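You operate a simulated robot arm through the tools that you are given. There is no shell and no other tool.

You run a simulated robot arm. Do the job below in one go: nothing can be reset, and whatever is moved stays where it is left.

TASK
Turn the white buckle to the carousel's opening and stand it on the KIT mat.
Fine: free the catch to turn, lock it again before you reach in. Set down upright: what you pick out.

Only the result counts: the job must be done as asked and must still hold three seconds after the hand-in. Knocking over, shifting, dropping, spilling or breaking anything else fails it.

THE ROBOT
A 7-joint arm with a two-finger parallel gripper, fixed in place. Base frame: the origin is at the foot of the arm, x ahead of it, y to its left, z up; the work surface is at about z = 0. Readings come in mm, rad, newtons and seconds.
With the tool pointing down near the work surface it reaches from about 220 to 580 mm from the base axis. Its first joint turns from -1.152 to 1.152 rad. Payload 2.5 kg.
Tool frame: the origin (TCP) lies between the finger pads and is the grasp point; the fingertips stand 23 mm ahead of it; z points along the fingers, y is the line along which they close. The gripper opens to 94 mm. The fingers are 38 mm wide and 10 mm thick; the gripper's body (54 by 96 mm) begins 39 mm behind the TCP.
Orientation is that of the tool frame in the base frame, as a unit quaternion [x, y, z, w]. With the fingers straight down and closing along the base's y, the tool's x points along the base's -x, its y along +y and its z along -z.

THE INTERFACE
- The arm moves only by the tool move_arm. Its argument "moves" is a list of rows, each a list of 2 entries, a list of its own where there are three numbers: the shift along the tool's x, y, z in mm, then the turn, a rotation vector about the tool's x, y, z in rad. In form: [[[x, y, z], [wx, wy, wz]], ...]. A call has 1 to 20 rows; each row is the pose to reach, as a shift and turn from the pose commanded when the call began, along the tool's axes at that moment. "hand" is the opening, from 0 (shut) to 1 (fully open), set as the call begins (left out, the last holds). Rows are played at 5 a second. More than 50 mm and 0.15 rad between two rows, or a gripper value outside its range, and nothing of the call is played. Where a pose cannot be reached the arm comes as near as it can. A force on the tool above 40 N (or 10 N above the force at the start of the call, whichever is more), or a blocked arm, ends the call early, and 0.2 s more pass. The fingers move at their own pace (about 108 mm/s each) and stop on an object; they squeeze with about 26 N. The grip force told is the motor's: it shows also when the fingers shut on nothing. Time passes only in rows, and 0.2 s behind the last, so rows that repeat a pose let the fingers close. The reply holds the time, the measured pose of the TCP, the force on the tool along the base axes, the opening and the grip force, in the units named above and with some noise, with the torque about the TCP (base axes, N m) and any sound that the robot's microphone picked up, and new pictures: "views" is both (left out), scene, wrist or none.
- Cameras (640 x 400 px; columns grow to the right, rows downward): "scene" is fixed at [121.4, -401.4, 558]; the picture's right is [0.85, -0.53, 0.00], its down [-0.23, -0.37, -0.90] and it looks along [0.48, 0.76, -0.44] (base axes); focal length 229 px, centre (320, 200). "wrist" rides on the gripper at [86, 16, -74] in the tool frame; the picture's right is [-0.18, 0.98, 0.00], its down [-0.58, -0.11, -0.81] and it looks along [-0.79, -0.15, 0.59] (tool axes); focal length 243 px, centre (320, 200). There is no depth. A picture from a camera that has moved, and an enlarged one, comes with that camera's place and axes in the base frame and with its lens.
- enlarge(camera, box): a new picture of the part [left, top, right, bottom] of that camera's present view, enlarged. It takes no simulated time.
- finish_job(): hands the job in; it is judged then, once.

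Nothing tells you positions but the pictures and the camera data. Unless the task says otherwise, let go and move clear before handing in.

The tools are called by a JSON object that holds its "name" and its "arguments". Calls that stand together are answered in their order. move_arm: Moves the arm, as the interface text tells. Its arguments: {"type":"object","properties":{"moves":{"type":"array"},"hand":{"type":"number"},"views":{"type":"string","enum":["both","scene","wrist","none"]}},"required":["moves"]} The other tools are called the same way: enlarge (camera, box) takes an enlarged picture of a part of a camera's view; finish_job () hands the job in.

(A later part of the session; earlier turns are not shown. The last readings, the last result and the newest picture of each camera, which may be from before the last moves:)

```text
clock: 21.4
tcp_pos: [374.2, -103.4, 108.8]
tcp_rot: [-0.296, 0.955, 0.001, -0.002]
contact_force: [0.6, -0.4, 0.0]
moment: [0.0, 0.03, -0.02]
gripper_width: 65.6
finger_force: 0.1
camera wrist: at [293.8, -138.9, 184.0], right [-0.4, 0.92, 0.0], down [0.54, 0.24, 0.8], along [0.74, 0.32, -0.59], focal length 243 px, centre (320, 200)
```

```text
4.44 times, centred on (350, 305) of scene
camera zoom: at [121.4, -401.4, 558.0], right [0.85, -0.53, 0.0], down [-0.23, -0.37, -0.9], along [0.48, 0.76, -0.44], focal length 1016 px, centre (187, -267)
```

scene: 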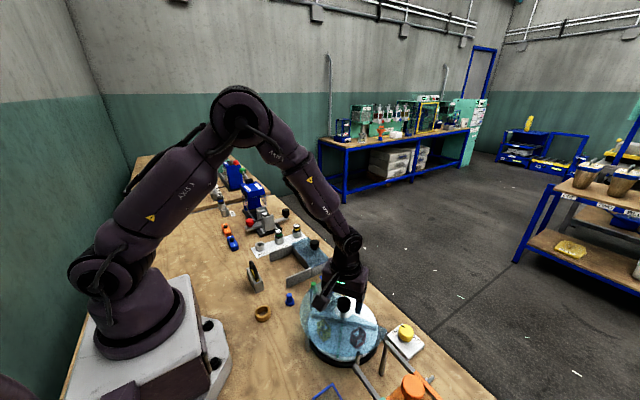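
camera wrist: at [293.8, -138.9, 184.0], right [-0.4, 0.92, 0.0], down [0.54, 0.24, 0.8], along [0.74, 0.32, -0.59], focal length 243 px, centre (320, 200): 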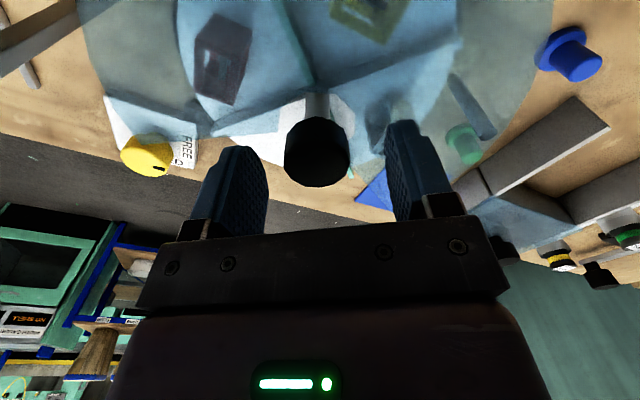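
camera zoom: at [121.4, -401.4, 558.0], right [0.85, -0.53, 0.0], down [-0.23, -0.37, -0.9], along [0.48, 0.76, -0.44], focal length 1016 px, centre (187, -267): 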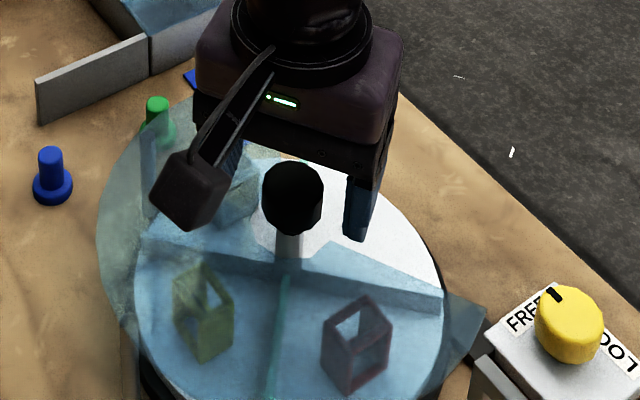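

The knob axis is about 1.7 mm off along the closing line. I'll correct that, descend 8 mm (tips near z 78, above the cover), and then close.

{"name": "move_arm", "arguments": {"moves": [[[0, -1.7, 4], [0, 0, 0]], [[0, -1.7, 8], [0, 0, 0]], [[0, -1.7, 8], [0, 0, 0]]], "views": "none"}}

{"name": "move_arm", "arguments": {"hand": 0.0, "moves": [[[0, 0, 0], [0, 0, 0]], [[0, 0, 0], [0, 0, 0]], [[0, 0, 0], [0, 0, 0]]], "views": "wrist"}}

```text
clock: 22.2
tcp_pos: [374.9, -105.5, 100.2]
tcp_rot: [-0.295, 0.955, 0.001, -0.001]
contact_force: [-0.7, -0.2, -0.3]
moment: [0.0, 0.01, 0.01]
gripper_width: 65.8
finger_force: 0.0
```

```text
clock: 23.0
tcp_pos: [375.3, -104.5, 100.9]
tcp_rot: [-0.295, 0.955, 0.001, -0.001]
contact_force: [1.3, 0.1, -1.9]
moment: [-0.39, -0.03, 0.02]
gripper_width: 33.5
finger_force: 45.2
camera wrist: at [294.6, -140.3, 176.1], right [-0.4, 0.92, 0.0], down [0.54, 0.24, 0.8], along [0.74, 0.32, -0.59], focal length 243 px, centre (320, 200)
```

wrist: 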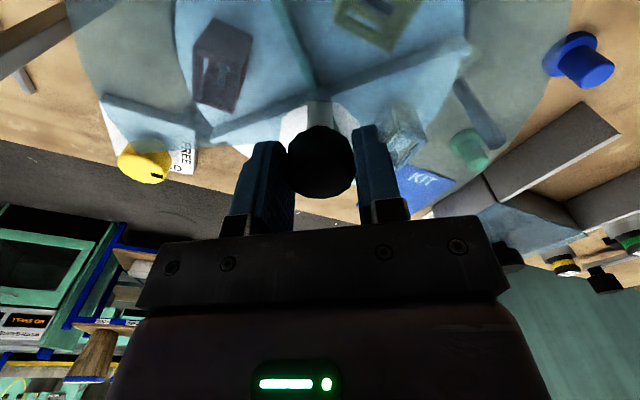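

Gripped cleanly with little side load. I'll turn clockwise slowly so the buckles don't topple.

{"name": "move_arm", "arguments": {"moves": [[[0, 0, 0], [0, 0, 0.03]], [[0, 0, 0], [0, 0, 0.08]], [[0, 0, 0], [0, 0, 0.14]], [[0, 0, 0], [0, 0, 0.2]], [[0, 0, 0], [0, 0, 0.26]], [[0, 0, 0], [0, 0, 0.3]]], "views": "both"}}

{"name": "enlarge", "arguments": {"camera": "scene", "box": [300, 260, 400, 370]}}

```text
clock: 24.4
tcp_pos: [375.0, -104.4, 101.5]
tcp_rot: [-0.149, 0.989, -0.001, -0.002]
contact_force: [7.4, -4.1, -10.4]
moment: [-0.79, 0.95, 0.05]
gripper_width: 33.7
finger_force: 45.1
camera wrist: at [287.8, -114.9, 176.1], right [-0.11, 0.99, 0.0], down [0.59, 0.07, 0.8], along [0.8, 0.09, -0.59], focal length 243 px, centre (320, 200)
```

scene: 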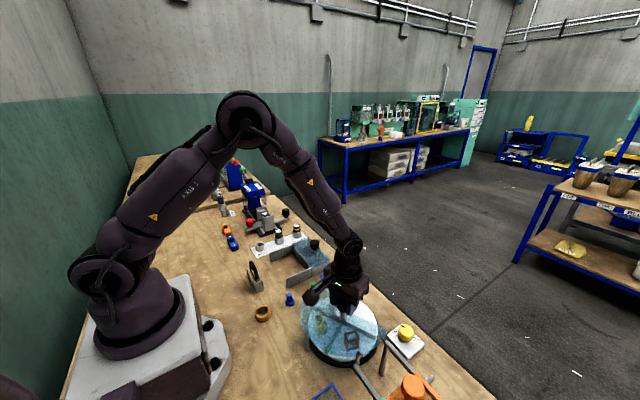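
wrist: 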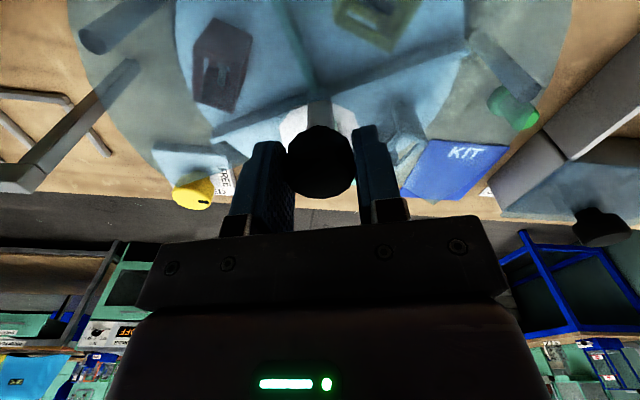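

```text
3.64 times, centred on (350, 315) of scene
camera zoom: at [121.5, -401.4, 558.0], right [0.85, -0.53, 0.0], down [-0.23, -0.37, -0.9], along [0.48, 0.76, -0.44], focal length 832 px, centre (211, -218)
```

zoom: 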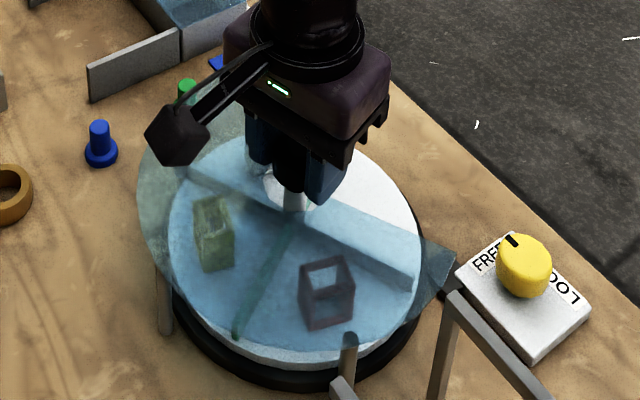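

The disc turns with the knob and the buckles stay upright. Continuing to the full 90°.

{"name": "move_arm", "arguments": {"moves": [[[0, 0, 0], [0, 0, 0.05]], [[0, 0, 0], [0, 0, 0.12]], [[0, 0, 0], [0, 0, 0.2]], [[0, 0, 0], [0, 0, 0.28]], [[0, 0, 0], [0, 0, 0.36]], [[0, 0, 0], [0, 0, 0.44]], [[0, 0, 0], [0, 0, 0.52]], [[0, 0, 0], [0, 0, 0.6]], [[0, 0, 0], [0, 0, 0.68]], [[0, 0, 0], [0, 0, 0.76]], [[0, 0, 0], [0, 0, 0.84]], [[0, 0, 0], [0, 0, 0.92]], [[0, 0, 0], [0, 0, 1.0]], [[0, 0, 0], [0, 0, 1.08]], [[0, 0, 0], [0, 0, 1.15]], [[0, 0, 0], [0, 0, 1.21]], [[0, 0, 0], [0, 0, 1.25]], [[0, 0, 0], [0, 0, 1.27]], [[0, 0, 0], [0, 0, 1.27]]], "views": "both"}}

{"name": "enlarge", "arguments": {"camera": "scene", "box": [300, 260, 400, 370]}}

{"name": "enlarge", "arguments": {"camera": "wrist", "box": [120, 0, 520, 220]}}

```text
clock: 28.4
tcp_pos: [375.4, -104.4, 101.2]
tcp_rot: [0.467, 0.884, -0.001, -0.002]
contact_force: [-8.6, -16.5, -6.4]
moment: [-0.56, -0.61, 0.02]
gripper_width: 33.5
finger_force: 45.2
camera wrist: at [339.7, -24.8, 176.0], right [0.92, 0.4, 0.0], down [0.24, -0.54, 0.81], along [0.32, -0.74, -0.59], focal length 243 px, centre (320, 200)
```

scene: 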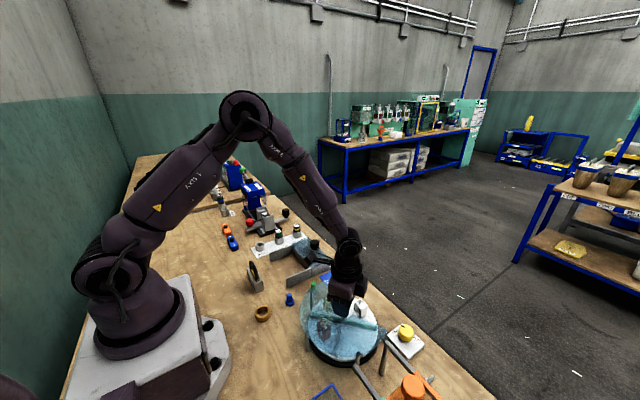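
wrist: 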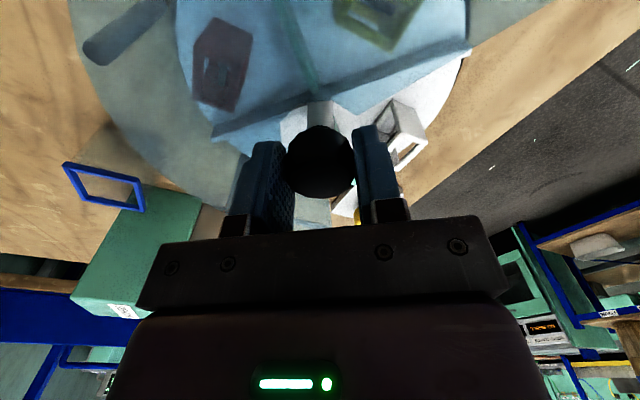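

```text
3.64 times, centred on (350, 315) of scene
camera zoom: at [121.4, -401.4, 558.0], right [0.85, -0.53, 0.0], down [-0.23, -0.37, -0.9], along [0.48, 0.76, -0.44], focal length 832 px, centre (211, -218)
```

zoom: 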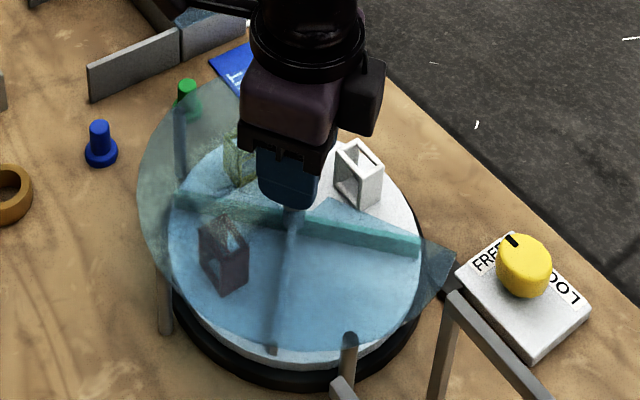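

```text
1.60 times, centred on (320, 110) of wrist
camera zoom: at [339.7, -24.8, 176.0], right [0.92, 0.4, 0.0], down [0.24, -0.54, 0.81], along [0.32, -0.74, -0.59], focal length 388 px, centre (320, 344)
```

zoom: 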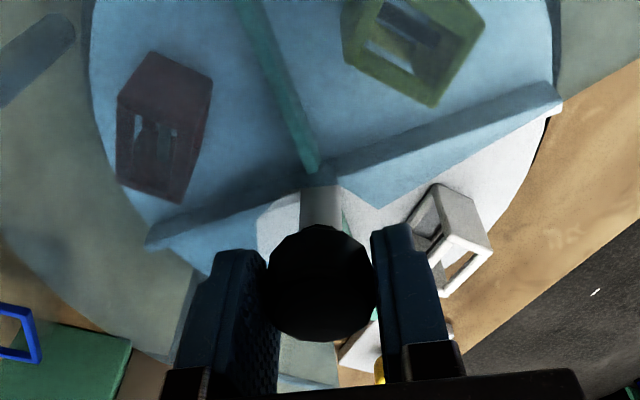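

The white buckle is now in the opening, with the dividers back at their index position. Releasing the knob and lifting.

{"name": "move_arm", "arguments": {"hand": 0.7, "moves": [[[0, 0, 0], [0, 0, 0]], [[0, 0, 0], [0, 0, 0]], [[0, 0, -25], [0, 0, 0]], [[0, 0, -60], [0, 0, 0]], [[0, 0, -90], [0, 0, 0]], [[0, 0, -90], [0, 0, 0]]]}}

{"name": "enlarge", "arguments": {"camera": "scene", "box": [300, 260, 440, 370]}}

{"name": "enlarge", "arguments": {"camera": "wrist", "box": [180, 0, 480, 180]}}

```text
clock: 29.8
tcp_pos: [378.2, -103.7, 192.9]
tcp_rot: [0.466, 0.885, 0.0, -0.002]
contact_force: [-0.1, 0.7, 0.3]
moment: [0.04, 0.0, 0.0]
gripper_width: 65.7
finger_force: 0.0
camera wrist: at [342.0, -22.9, 267.5], right [0.92, 0.4, 0.0], down [0.24, -0.54, 0.81], along [0.32, -0.74, -0.59], focal length 243 px, centre (320, 200)
```

scene: 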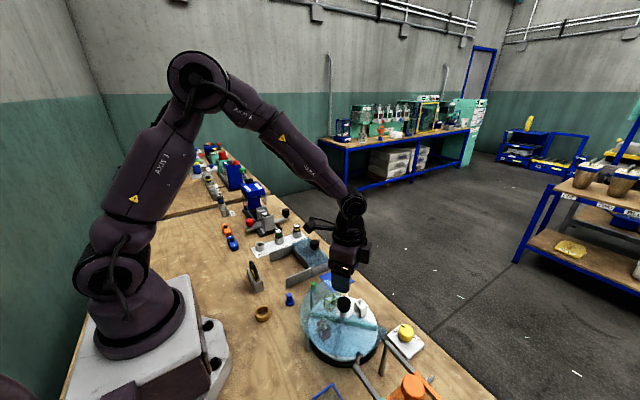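
wrist: 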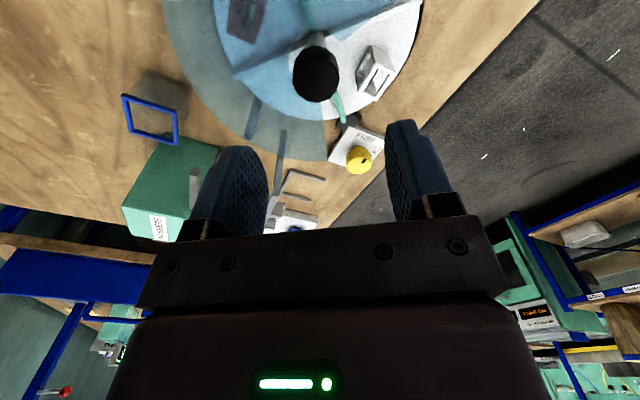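

```text
3.64 times, centred on (370, 315) of scene
camera zoom: at [121.4, -401.4, 558.0], right [0.85, -0.53, 0.0], down [-0.23, -0.37, -0.9], along [0.48, 0.76, -0.44], focal length 832 px, centre (138, -218)
```

zoom: 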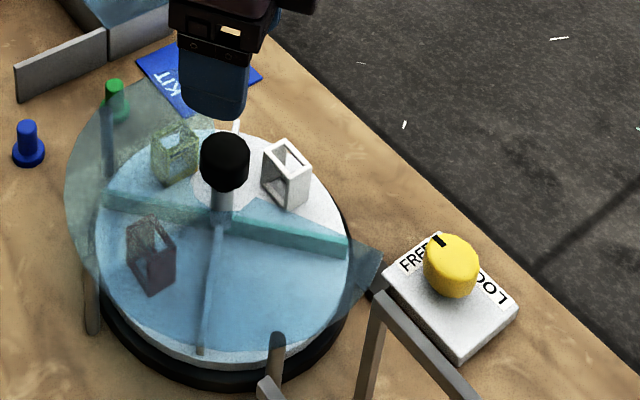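

```text
2.13 times, centred on (330, 90) of wrist
camera zoom: at [342.0, -22.9, 267.5], right [0.92, 0.4, 0.0], down [0.24, -0.54, 0.81], along [0.32, -0.74, -0.59], focal length 518 px, centre (299, 435)
```

zoom: 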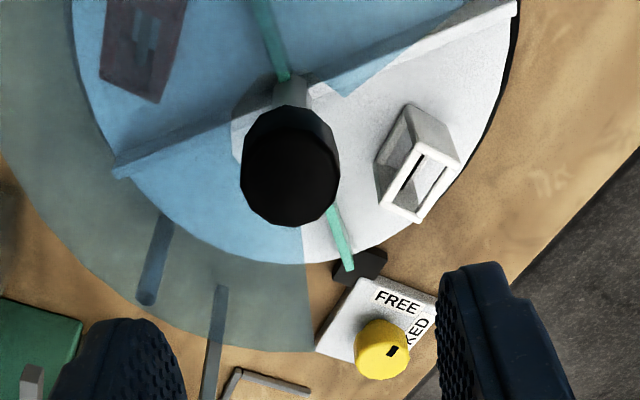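

The carousel is indexed with white at the opening. I'll return to the catch to lock it again, using the same pose as at release.

{"name": "move_arm", "arguments": {"hand": 0.57, "moves": [[[-25, 4, 0], [0, 0, -0.12]], [[-50, 8, 0], [0, 0, -0.25]], [[-75, 12, 0], [0, 0, -0.38]], [[-100, 16, 0], [0, 0, -0.51]], [[-125, 20, 10], [0, 0, -0.63]], [[-148.4, 24, 40], [0, 0, -0.742]], [[-148.4, 24, 70], [0, 0, -0.742]], [[-148.4, 24, 70], [0, 0, -0.742]]], "views": "wrist"}}

{"name": "enlarge", "arguments": {"camera": "wrist", "box": [220, 20, 420, 200]}}

```text
clock: 31.6
tcp_pos: [480.8, -212.9, 118.5]
tcp_rot: [0.114, 0.993, 0.0, -0.001]
contact_force: [0.3, -0.1, 0.9]
moment: [0.03, 0.01, 0.01]
gripper_width: 53.5
finger_force: 0.2
camera wrist: at [399.4, -178.7, 193.7], right [0.4, 0.92, 0.0], down [0.54, -0.24, 0.8], along [0.74, -0.32, -0.59], focal length 243 px, centre (320, 200)
```

wrist: 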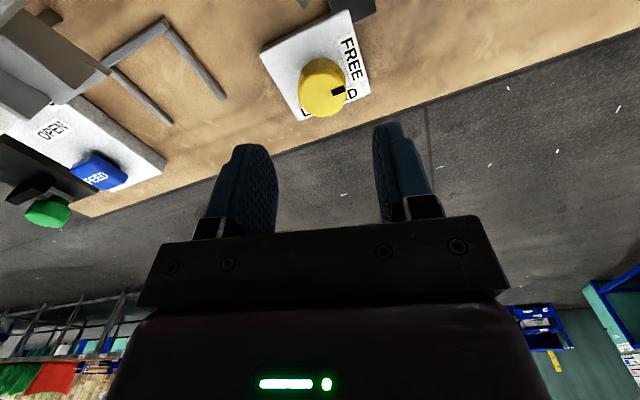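

```text
2.22 times, centred on (320, 110) of wrist
camera zoom: at [399.4, -178.7, 193.7], right [0.4, 0.92, 0.0], down [0.54, -0.24, 0.8], along [0.74, -0.32, -0.59], focal length 539 px, centre (320, 400)
```

zoom: 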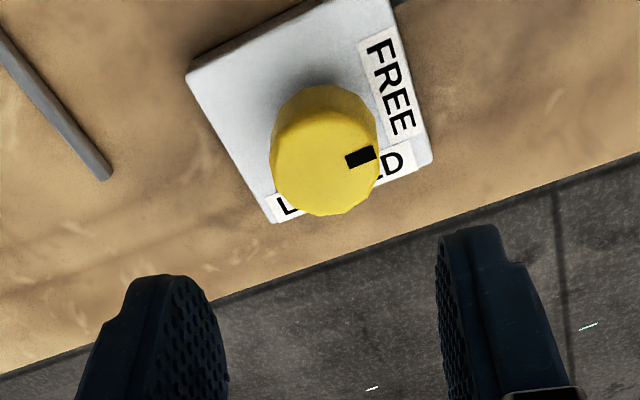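

The knob is about 1 mm off centre along the closing line. I'll correct that, descend and grip.

{"name": "move_arm", "arguments": {"moves": [[[0, 1.2, 25], [0, 0, 0]], [[0, 1.2, 50], [0, 0, 0]], [[0, 1.2, 70], [0, 0, 0]], [[0, 1.2, 70], [0, 0, 0]]], "views": "none"}}

{"name": "move_arm", "arguments": {"hand": 0.0, "moves": [[[0, 0, 0], [0, 0, 0]], [[0, 0, 0], [0, 0, 0]], [[0, 0, 0], [0, 0, 0]]], "views": "wrist"}}

```text
clock: 32.6
tcp_pos: [480.5, -211.1, 50.9]
tcp_rot: [0.115, 0.993, 0.0, -0.001]
contact_force: [0.1, -1.0, 0.4]
moment: [0.01, 0.0, -0.02]
gripper_width: 53.5
finger_force: 0.0
```

```text
clock: 33.4
tcp_pos: [479.6, -212.7, 49.9]
tcp_rot: [0.115, 0.993, -0.001, -0.002]
contact_force: [2.3, -6.4, -5.0]
moment: [0.01, -0.1, -0.15]
gripper_width: 32.7
finger_force: 44.8
camera wrist: at [398.7, -177.1, 124.9], right [0.4, 0.92, 0.0], down [0.54, -0.24, 0.81], along [0.74, -0.33, -0.59], focal length 243 px, centre (320, 200)
```

wrist: 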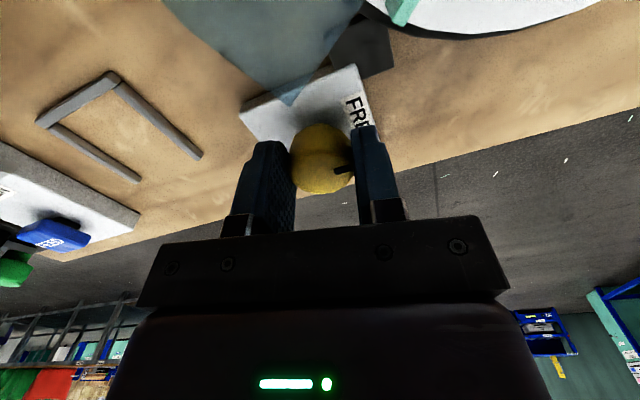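

Gripped with little load. Now turning back clockwise to LOCKED.

{"name": "move_arm", "arguments": {"moves": [[[0, 0, 0], [0, 0, 0.13]], [[0, 0, 0], [0, 0, 0.26]], [[0, 0, 0], [0, 0, 0.39]], [[0, 0, 0], [0, 0, 0.52]], [[0, 0, 0], [0, 0, 0.65]], [[0, 0, 0], [0, 0, 0.78]], [[0, 0, 0], [0, 0, 0.91]], [[0, 0, 0], [0, 0, 1.04]], [[0, 0, 0], [0, 0, 1.17]], [[0, 0, 0], [0, 0, 1.3]], [[0, 0, 0], [0, 0, 1.43]], [[0, 0, 0], [0, 0, 1.52]], [[0, 0, 0], [0, 0, 1.575]], [[0, 0, 0], [0, 0, 1.575]]], "views": "wrist"}}

{"name": "enlarge", "arguments": {"camera": "wrist", "box": [220, 60, 440, 230]}}

```text
clock: 35.5
tcp_pos: [482.0, -209.8, 49.6]
tcp_rot: [0.668, 0.744, 0.001, 0.001]
contact_force: [3.3, -0.8, -1.8]
moment: [0.31, 0.36, 0.01]
gripper_width: 32.7
finger_force: 45.2
stopped in row 10: the force on the tool passed its limit at 41 N (the readings are from after the stop); the commanded pose is now the measured one
camera wrist: at [487.7, -122.7, 125.2], right [1.0, -0.08, 0.0], down [-0.05, -0.59, 0.81], along [-0.06, -0.8, -0.59], focal length 243 px, centre (320, 200)
```

wrist: 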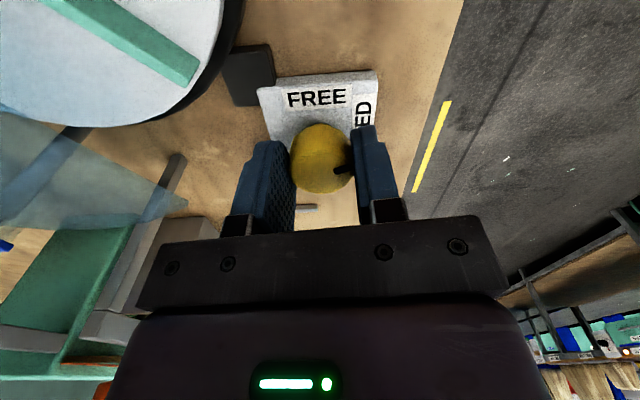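

```text
2.35 times, centred on (330, 145) of wrist
camera zoom: at [487.7, -122.7, 125.2], right [1.0, -0.08, 0.0], down [-0.05, -0.59, 0.81], along [-0.06, -0.8, -0.59], focal length 571 px, centre (296, 329)
```

zoom: 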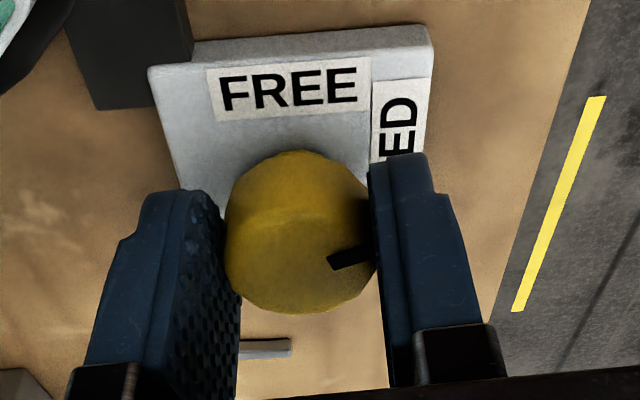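

The turn stopped on a side-force limit about 70° through, and the force has since relaxed. I'll continue in small steps and watch the torque, in case the bolt is meeting the disc.

{"name": "move_arm", "arguments": {"moves": [[[0, 0, 0], [0, 0, 0.05]], [[0, 0, 0], [0, 0, 0.1]], [[0, 0, 0], [0, 0, 0.15]], [[0, 0, 0], [0, 0, 0.15]]], "views": "wrist"}}

```text
clock: 36.5
tcp_pos: [482.6, -209.4, 50.6]
tcp_rot: [0.723, 0.691, 0.002, 0.001]
contact_force: [15.4, -3.6, -13.8]
moment: [-0.18, -0.04, 0.04]
gripper_width: 32.7
finger_force: 45.3
camera wrist: at [501.0, -124.7, 125.2], right [0.97, -0.23, 0.0], down [-0.14, -0.58, 0.81], along [-0.18, -0.78, -0.59], focal length 243 px, centre (320, 200)
```

wrist: 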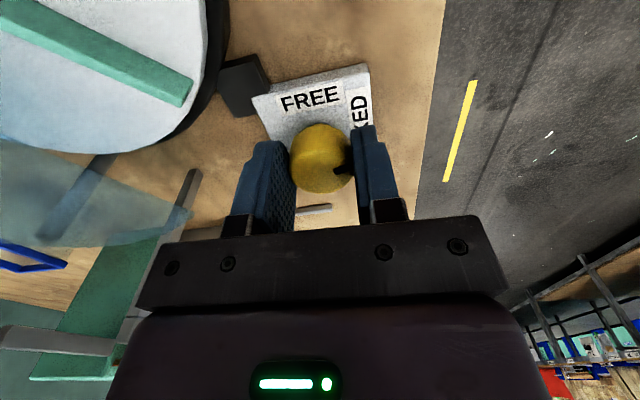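

It turns freely. I'll ease the side load and finish the last 0.2 rad.

{"name": "move_arm", "arguments": {"moves": [[[0, 0.7, 0], [0, 0, 0.05]], [[0, 1, 0], [0, 0, 0.1]], [[0, 1.3, 0], [0, 0, 0.15]], [[0, 1.3, 0], [0, 0, 0.19]], [[0, 1.3, 0], [0, 0, 0.2]]], "views": "wrist"}}

{"name": "enlarge", "arguments": {"camera": "wrist", "box": [200, 40, 440, 230]}}

```text
clock: 37.8
tcp_pos: [481.9, -210.5, 51.0]
tcp_rot: [0.788, 0.616, 0.001, -0.001]
contact_force: [-2.2, 4.9, 3.6]
moment: [-0.6, 0.39, 0.01]
gripper_width: 32.9
finger_force: 44.9
camera wrist: at [518.6, -130.6, 125.3], right [0.91, -0.42, 0.0], down [-0.25, -0.54, 0.8], along [-0.33, -0.73, -0.59], focal length 243 px, centre (320, 200)
```

wrist: 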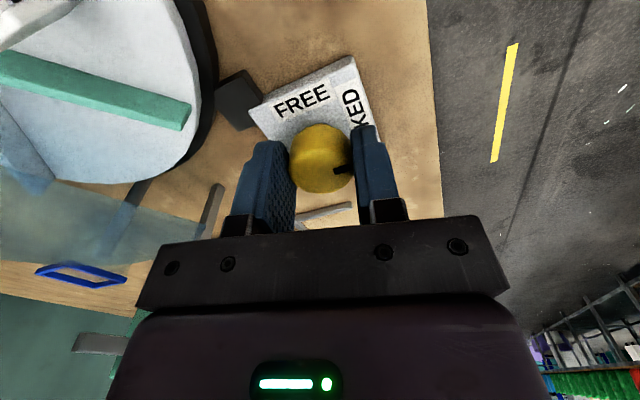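

```text
2.11 times, centred on (320, 135) of wrist
camera zoom: at [518.6, -130.6, 125.3], right [0.91, -0.42, 0.0], down [-0.25, -0.54, 0.8], along [-0.33, -0.73, -0.59], focal length 511 px, centre (320, 337)
```

zoom: 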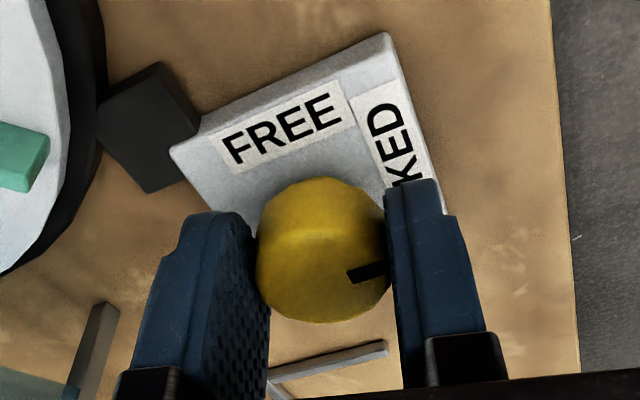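

The turn back is complete and the bolt meets the disc again. Releasing and lifting to verify the pointer.

{"name": "move_arm", "arguments": {"hand": 0.57, "moves": [[[0, 0, 0], [0, 0, 0]], [[0, 0, 0], [0, 0, 0]], [[0, 0, -30], [0, 0, 0]], [[0, 0, -70], [0, 0, 0]], [[0, 0, -110], [0, 0, 0]], [[0, 0, -110], [0, 0, 0]]]}}

{"name": "enlarge", "arguments": {"camera": "wrist", "box": [180, 0, 420, 160]}}

{"name": "enlarge", "arguments": {"camera": "scene", "box": [300, 260, 440, 370]}}

```text
clock: 39.1
tcp_pos: [482.1, -209.9, 157.7]
tcp_rot: [0.787, 0.616, 0.001, 0.0]
contact_force: [0.0, -0.3, 0.2]
moment: [-0.02, -0.03, 0.0]
gripper_width: 53.8
finger_force: 0.0
camera wrist: at [518.3, -130.4, 233.9], right [0.91, -0.42, 0.0], down [-0.25, -0.54, 0.8], along [-0.33, -0.73, -0.59], focal length 243 px, centre (320, 200)
```

scene: 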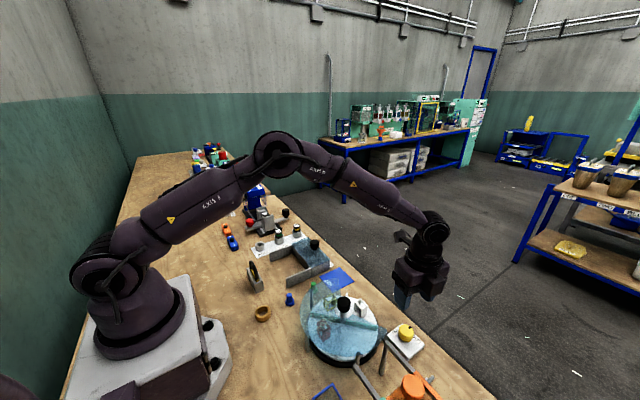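
wrist: 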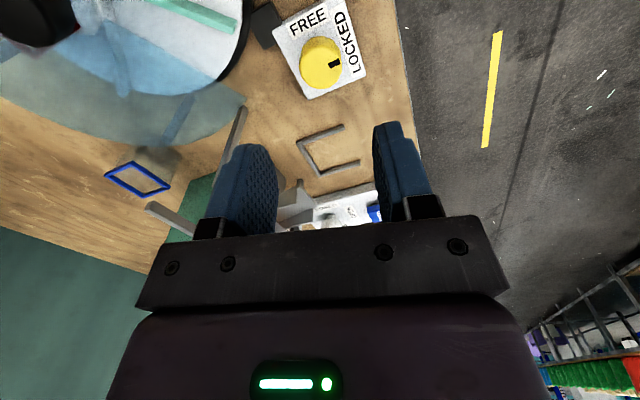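

```text
2.50 times, centred on (300, 80) of wrist
camera zoom: at [518.3, -130.4, 233.9], right [0.91, -0.42, 0.0], down [-0.25, -0.54, 0.8], along [-0.33, -0.73, -0.59], focal length 606 px, centre (370, 500)
```

zoom: 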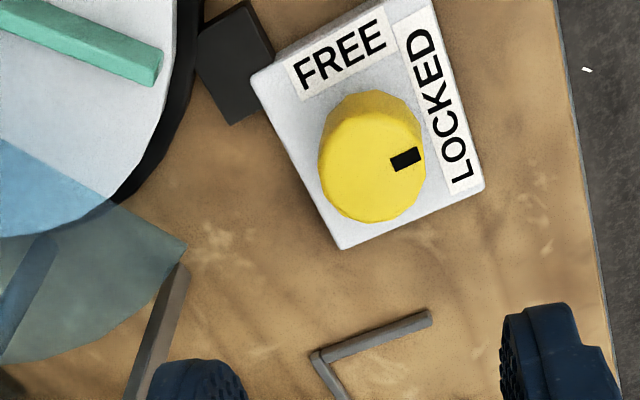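

```text
3.64 times, centred on (370, 315) of scene
camera zoom: at [121.4, -401.4, 558.0], right [0.85, -0.53, 0.0], down [-0.23, -0.37, -0.9], along [0.48, 0.76, -0.44], focal length 832 px, centre (138, -218)
```

zoom: 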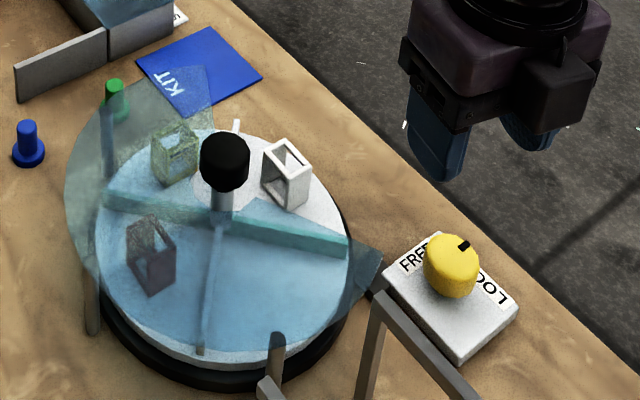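

The pointer is back at LOCKED. Now I'll get a clear view of the white buckle in the opening from the +y side.

{"name": "move_arm", "arguments": {"moves": [[[20, -12, -40], [0, 0, -0.05]], [[55, -35, -40], [0, 0, -0.1]], [[93, -60, -40], [0, 0, -0.17]], [[132.5, -88.7, -40], [0, 0, -0.245]], [[132.5, -88.7, -30], [0, 0, -0.245]]]}}

{"name": "enlarge", "arguments": {"camera": "wrist", "box": [230, 40, 410, 160]}}

{"name": "enlarge", "arguments": {"camera": "scene", "box": [320, 280, 400, 340]}}

```text
clock: 40.4
tcp_pos: [427.8, -59.4, 190.9]
tcp_rot: [0.707, 0.707, 0.002, 0.001]
contact_force: [-0.1, -0.3, 0.6]
moment: [-0.01, -0.02, 0.01]
gripper_width: 53.7
finger_force: 0.1
camera wrist: at [443.2, 26.5, 265.7], right [0.98, -0.18, 0.0], down [-0.11, -0.58, 0.8], along [-0.14, -0.79, -0.59], focal length 243 px, centre (320, 200)
```

scene: 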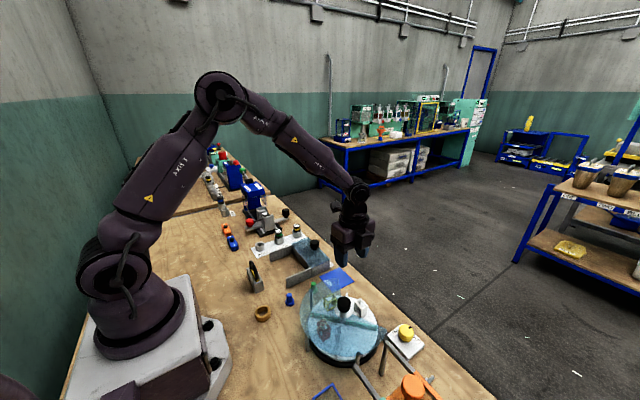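
wrist: 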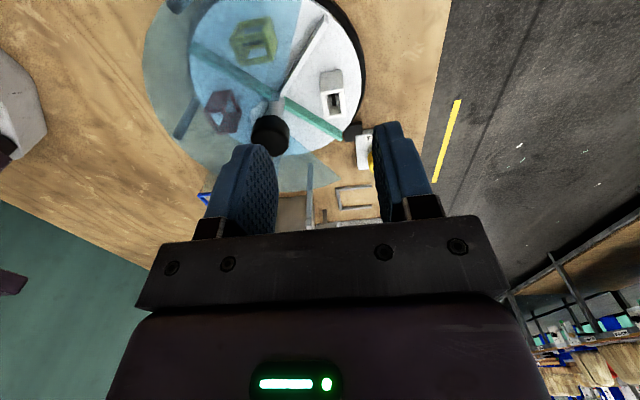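

```text
3.33 times, centred on (320, 100) of wrist
camera zoom: at [443.2, 26.5, 265.7], right [0.98, -0.18, 0.0], down [-0.11, -0.58, 0.8], along [-0.14, -0.79, -0.59], focal length 809 px, centre (320, 533)
```

zoom: 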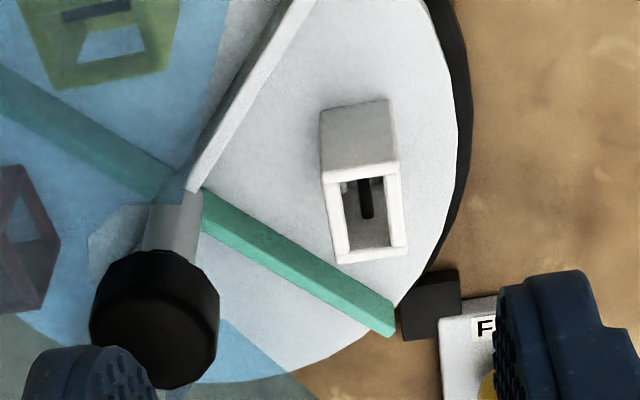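

```text
6.67 times, centred on (360, 310) of scene
camera zoom: at [121.4, -401.3, 558.0], right [0.85, -0.53, 0.0], down [-0.23, -0.37, -0.9], along [0.48, 0.76, -0.44], focal length 1525 px, centre (53, -533)
```

zoom: 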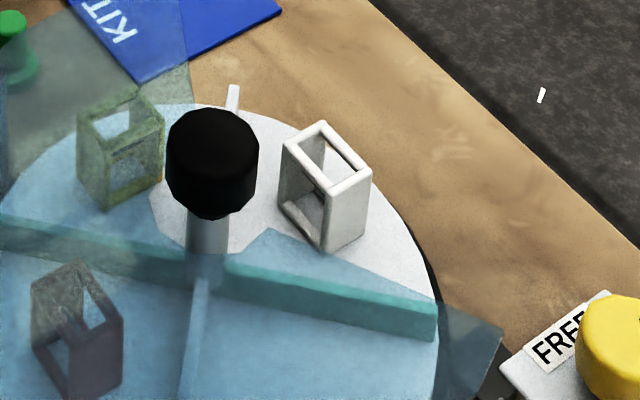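

The white buckle is about 20 × 28 × 38 mm, centred near (433.5, -104), with solid walls facing ±y and the disc surface near z 22. I'll move above it with the fingers closing along y, opened to about 42 mm to stay clear of the dividers.

{"name": "move_arm", "arguments": {"hand": 0.45, "moves": [[[-4, 1, 0], [0, 0, -0.143]], [[-8, 2, 0], [0, 0, -0.286]], [[-12, 3, 0], [0, 0, -0.429]], [[-16, 4, 0], [0, 0, -0.571]], [[-20, 5, 0], [0, 0, -0.714]], [[-24, 6, 0], [0, 0, -0.857]], [[-28, 7, 5], [0, 0, -1.0]], [[-32, 8, 10], [0, 0, -1.143]], [[-36, 8.5, 15], [0, 0, -1.286]], [[-40, 9, 18], [0, 0, -1.428]], [[-44.6, 9.2, 20], [0, 0, -1.571]], [[-44.6, 9.2, 40], [0, 0, -1.571]], [[-44.6, 9.2, 40], [0, 0, -1.571]]]}}

{"name": "enlarge", "arguments": {"camera": "wrist", "box": [220, 20, 420, 180]}}

{"name": "enlarge", "arguments": {"camera": "scene", "box": [310, 240, 430, 350]}}

```text
clock: 43.1
tcp_pos: [435.1, -105.7, 149.7]
tcp_rot: [-0.002, 1.0, 0.001, 0.002]
contact_force: [0.3, 0.1, 0.0]
moment: [-0.02, -0.02, -0.01]
gripper_width: 42.2
finger_force: 0.1
camera wrist: at [349.3, -89.5, 225.5], right [0.18, 0.98, 0.0], down [0.58, -0.11, 0.81], along [0.79, -0.14, -0.59], focal length 243 px, centre (320, 200)
```

scene: 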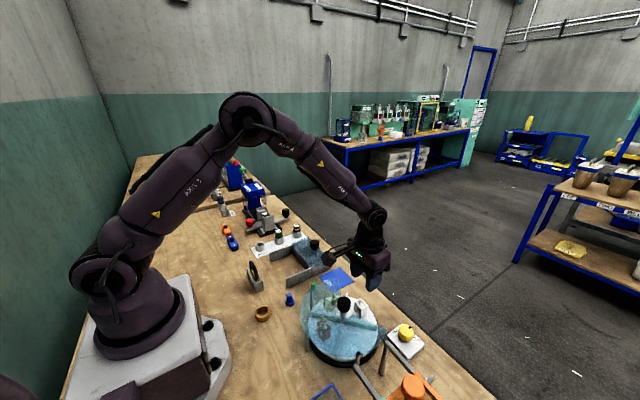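
wrist: 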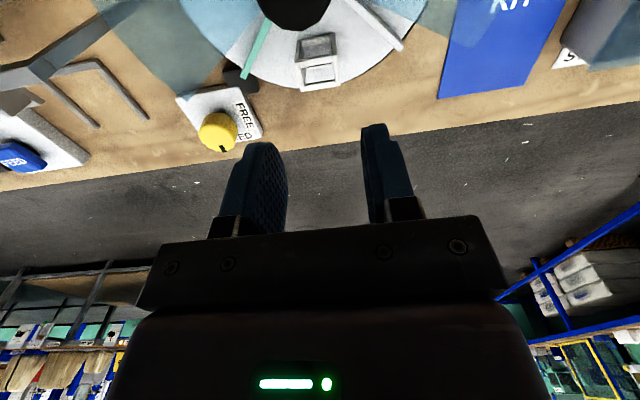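

```text
2.50 times, centred on (320, 100) of wrist
camera zoom: at [349.3, -89.5, 225.5], right [0.18, 0.98, 0.0], down [0.58, -0.11, 0.81], along [0.79, -0.14, -0.59], focal length 606 px, centre (320, 450)
```

zoom: 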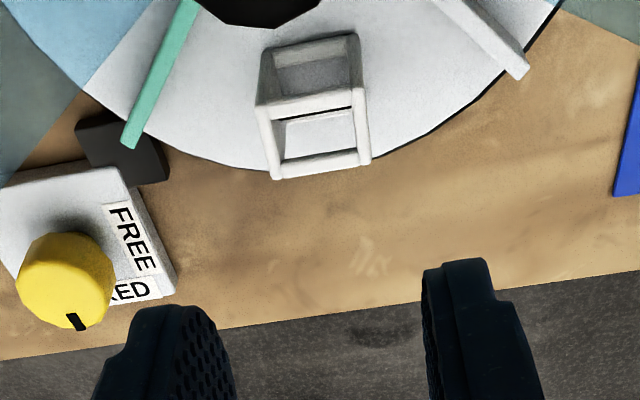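

```text
3.64 times, centred on (370, 295) of scene
camera zoom: at [121.4, -401.4, 558.0], right [0.85, -0.53, 0.0], down [-0.23, -0.37, -0.9], along [0.48, 0.76, -0.44], focal length 832 px, centre (138, -146)
```

zoom: 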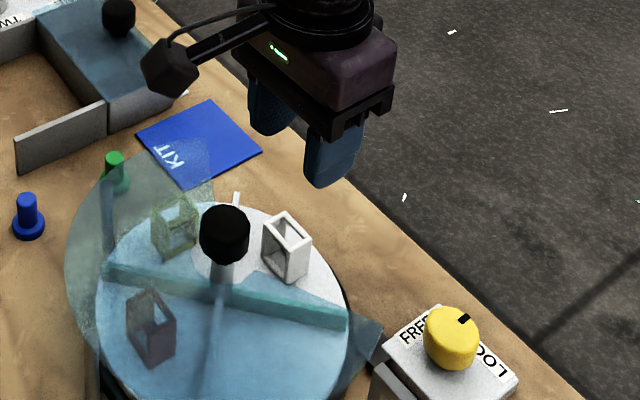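

Combining views, the buckle is near (432, -107) with its top at about z 55–60. I'll nudge outward 3 mm and -1.3 mm in y, then descend partway and look.

{"name": "move_arm", "arguments": {"moves": [[[-3, -1.3, 25], [0, 0, 0]], [[-3, -1.3, 50], [0, 0, 0]], [[-3, -1.3, 62], [0, 0, 0]], [[-3, -1.3, 62], [0, 0, 0]]]}}

{"name": "enlarge", "arguments": {"camera": "wrist", "box": [220, 60, 420, 220]}}

{"name": "enlarge", "arguments": {"camera": "scene", "box": [310, 250, 410, 340]}}

```text
clock: 44.1
tcp_pos: [440.4, -106.2, 89.0]
tcp_rot: [-0.001, 1.0, 0.001, 0.002]
contact_force: [0.3, 0.1, 0.1]
moment: [-0.02, -0.03, 0.0]
gripper_width: 42.3
finger_force: 0.1
camera wrist: at [352.8, -90.5, 163.0], right [0.18, 0.98, 0.0], down [0.58, -0.11, 0.81], along [0.79, -0.15, -0.59], focal length 243 px, centre (320, 200)
```

scene: 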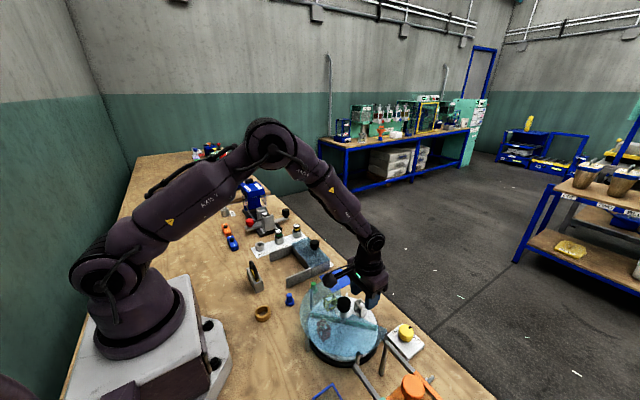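
wrist: 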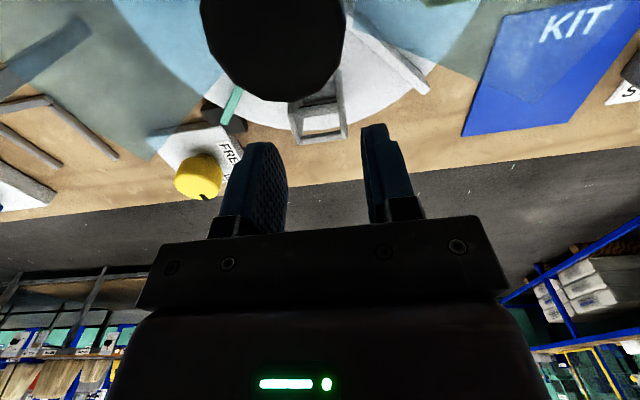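

```text
2.50 times, centred on (320, 140) of wrist
camera zoom: at [352.8, -90.5, 163.0], right [0.18, 0.98, 0.0], down [0.58, -0.11, 0.81], along [0.79, -0.15, -0.59], focal length 606 px, centre (320, 350)
```

zoom: 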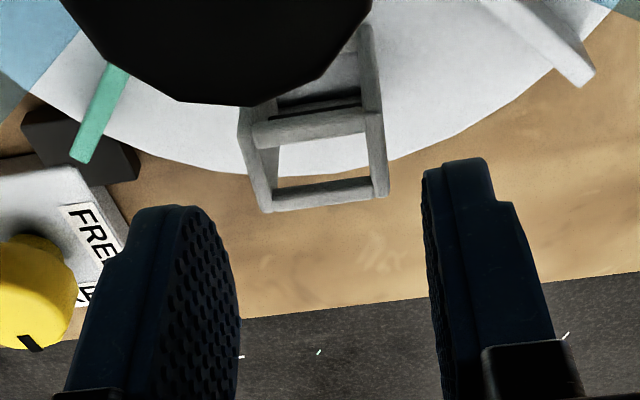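

```text
4.44 times, centred on (360, 295) of scene
camera zoom: at [121.4, -401.4, 558.0], right [0.85, -0.53, 0.0], down [-0.23, -0.37, -0.9], along [0.48, 0.76, -0.44], focal length 1016 px, centre (142, -222)
```

zoom: 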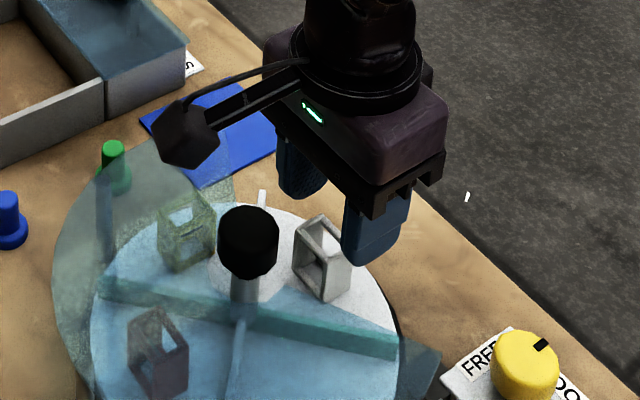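

The buckle is at about x 431, y -106, top z 56, well centred between the fingers. I'll shift 3 mm back inward, narrow to 38 mm, and descend to put the tips near z 35.

{"name": "move_arm", "arguments": {"hand": 0.41, "moves": [[[3, 0, 0], [0, 0, 0]], [[3, 0, 12], [0, 0, 0]], [[3, 0, 22], [0, 0, 0]], [[3, 0, 31], [0, 0, 0]], [[3, 0, 31], [0, 0, 0]]]}}

{"name": "enlarge", "arguments": {"camera": "wrist", "box": [220, 80, 420, 220]}}

{"name": "enlarge", "arguments": {"camera": "scene", "box": [310, 260, 410, 340]}}

```text
clock: 45.4
tcp_pos: [438.7, -107.3, 57.0]
tcp_rot: [-0.001, 1.0, 0.001, 0.001]
contact_force: [0.1, -0.3, -0.1]
moment: [0.01, 0.02, -0.01]
gripper_width: 38.5
finger_force: 0.1
camera wrist: at [350.7, -90.7, 132.2], right [0.18, 0.98, 0.0], down [0.58, -0.11, 0.81], along [0.79, -0.15, -0.59], focal length 243 px, centre (320, 200)
```

scene: 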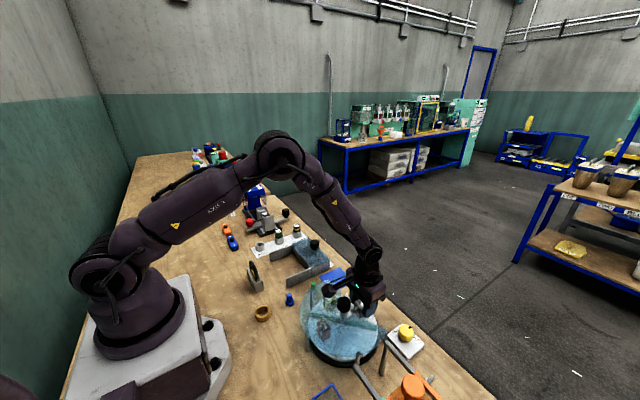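
wrist: 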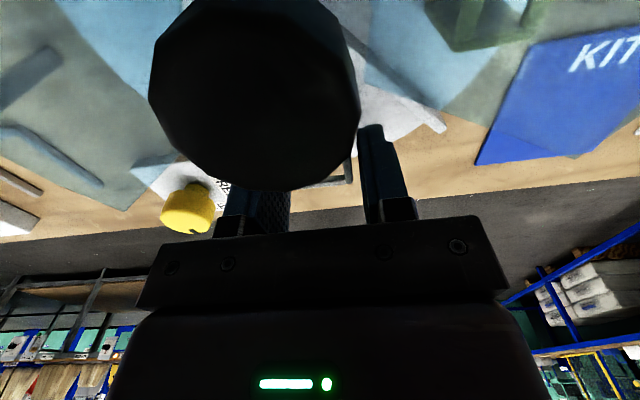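

```text
2.86 times, centred on (320, 150) of wrist
camera zoom: at [350.7, -90.7, 132.2], right [0.18, 0.98, 0.0], down [0.58, -0.11, 0.81], along [0.79, -0.15, -0.59], focal length 693 px, centre (320, 343)
```

zoom: 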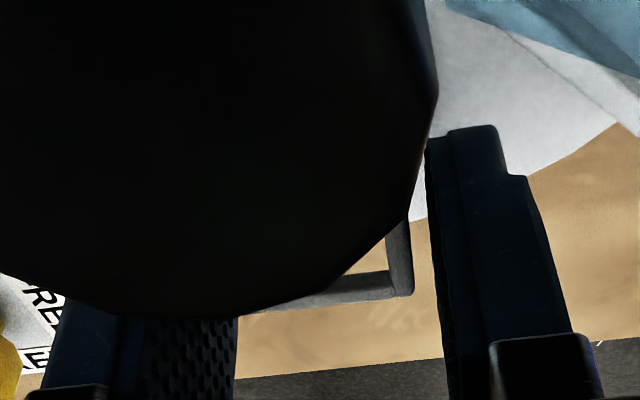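

```text
5.00 times, centred on (360, 300) of scene
camera zoom: at [121.4, -401.4, 558.0], right [0.85, -0.53, 0.0], down [-0.23, -0.37, -0.9], along [0.48, 0.76, -0.44], focal length 1144 px, centre (120, -300)
```

zoom: 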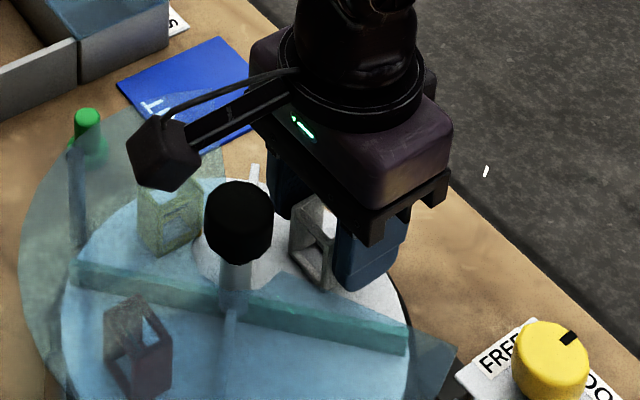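

The fingers straddle the buckle with clear dividers on both sides. Closing the grip.

{"name": "move_arm", "arguments": {"hand": 0.0, "moves": [[[0, 0, 0], [0, 0, 0]], [[0, 0, 0], [0, 0, 0]], [[0, 0, 0], [0, 0, 0]]]}}

{"name": "enlarge", "arguments": {"camera": "scene", "box": [310, 260, 410, 340]}}

```text
clock: 46.1
tcp_pos: [438.3, -107.2, 58.0]
tcp_rot: [-0.001, 1.0, 0.001, 0.002]
contact_force: [0.3, 0.2, -0.8]
moment: [0.03, -0.02, 0.03]
gripper_width: 28.9
finger_force: 26.0
camera wrist: at [350.7, -90.6, 132.3], right [0.18, 0.98, 0.0], down [0.58, -0.11, 0.81], along [0.79, -0.15, -0.59], focal length 243 px, centre (320, 200)
```

scene: 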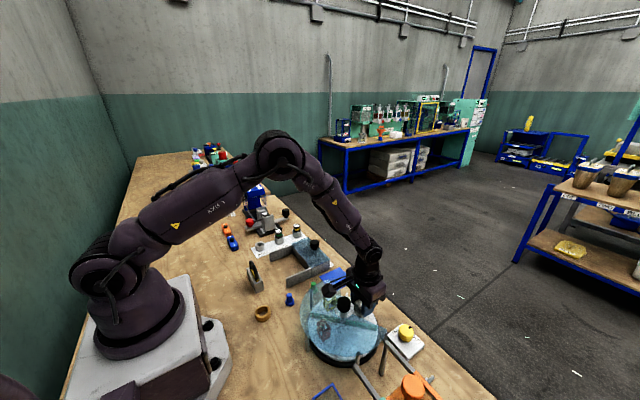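
wrist: 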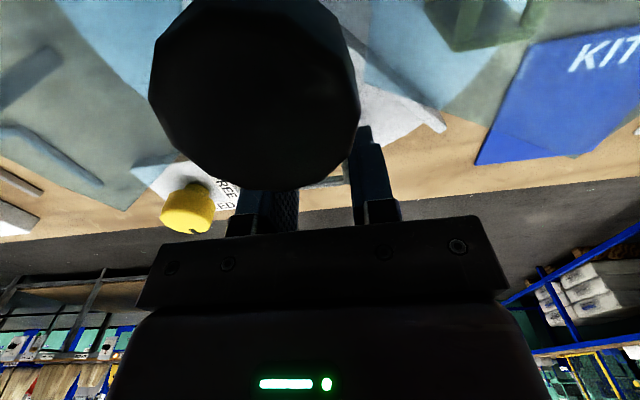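

```text
5.00 times, centred on (360, 300) of scene
camera zoom: at [121.4, -401.4, 558.0], right [0.85, -0.53, 0.0], down [-0.23, -0.37, -0.9], along [0.48, 0.76, -0.44], focal length 1144 px, centre (120, -300)
```

zoom: 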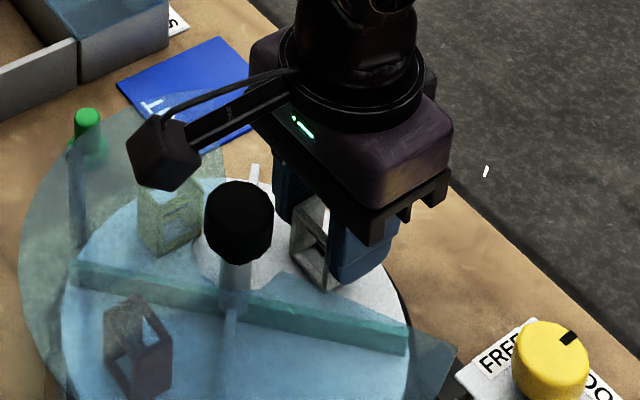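

The buckle is gripped at 28.9 mm, matching its width. Lifting straight up.

{"name": "move_arm", "arguments": {"moves": [[[0, 0, -8], [0, 0, 0]], [[0, 0, -25], [0, 0, 0]], [[0, 0, -50], [0, 0, 0]], [[0, 0, -75], [0, 0, 0]], [[0, 0, -95], [0, 0, 0]], [[0, 0, -95], [0, 0, 0]]]}}

{"name": "enlarge", "arguments": {"camera": "scene", "box": [310, 230, 430, 340]}}

{"name": "enlarge", "arguments": {"camera": "wrist", "box": [200, 60, 440, 240]}}

```text
clock: 47.5
tcp_pos: [438.0, -106.8, 153.3]
tcp_rot: [-0.001, 1.0, 0.001, 0.002]
contact_force: [0.5, -0.1, -0.3]
moment: [0.0, 0.02, 0.01]
gripper_width: 29.0
finger_force: 25.9
camera wrist: at [350.8, -90.9, 228.0], right [0.18, 0.98, 0.0], down [0.58, -0.11, 0.81], along [0.79, -0.15, -0.59], focal length 243 px, centre (320, 200)
```

scene: 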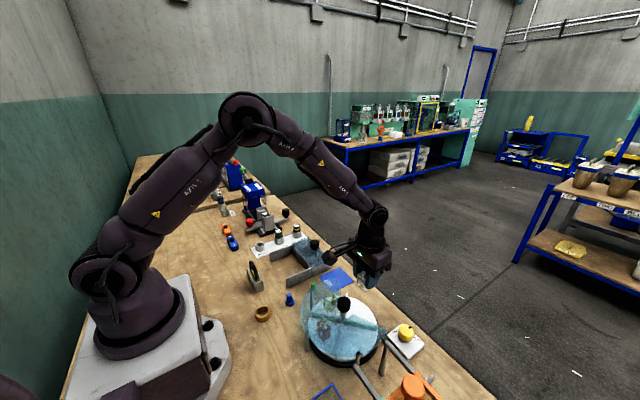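
wrist: 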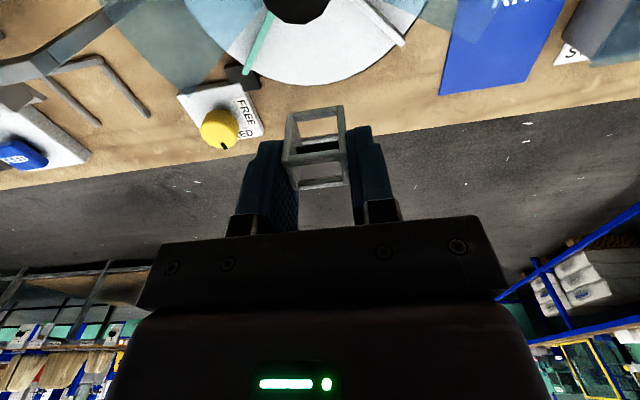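

```text
3.64 times, centred on (370, 285) of scene
camera zoom: at [121.4, -401.4, 558.0], right [0.85, -0.53, 0.0], down [-0.23, -0.37, -0.9], along [0.48, 0.76, -0.44], focal length 832 px, centre (138, -109)
```

zoom: 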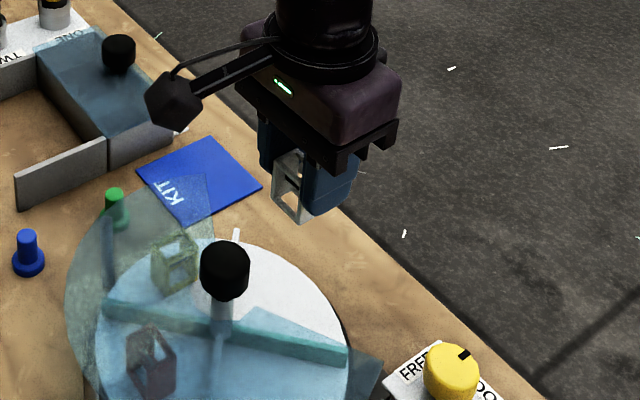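

```text
2.22 times, centred on (320, 150) of wrist
camera zoom: at [350.8, -90.9, 228.0], right [0.18, 0.98, 0.0], down [0.58, -0.11, 0.81], along [0.79, -0.15, -0.59], focal length 539 px, centre (320, 311)
```

zoom: 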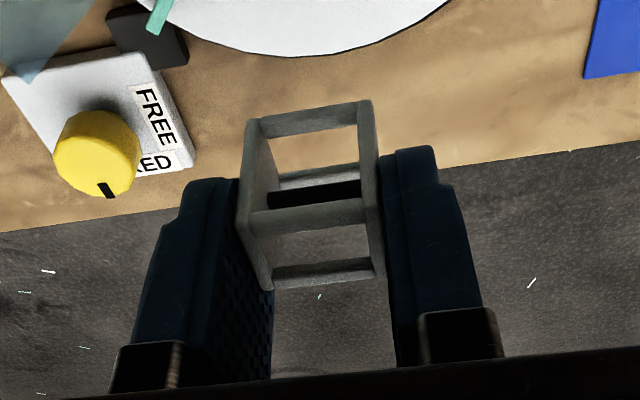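

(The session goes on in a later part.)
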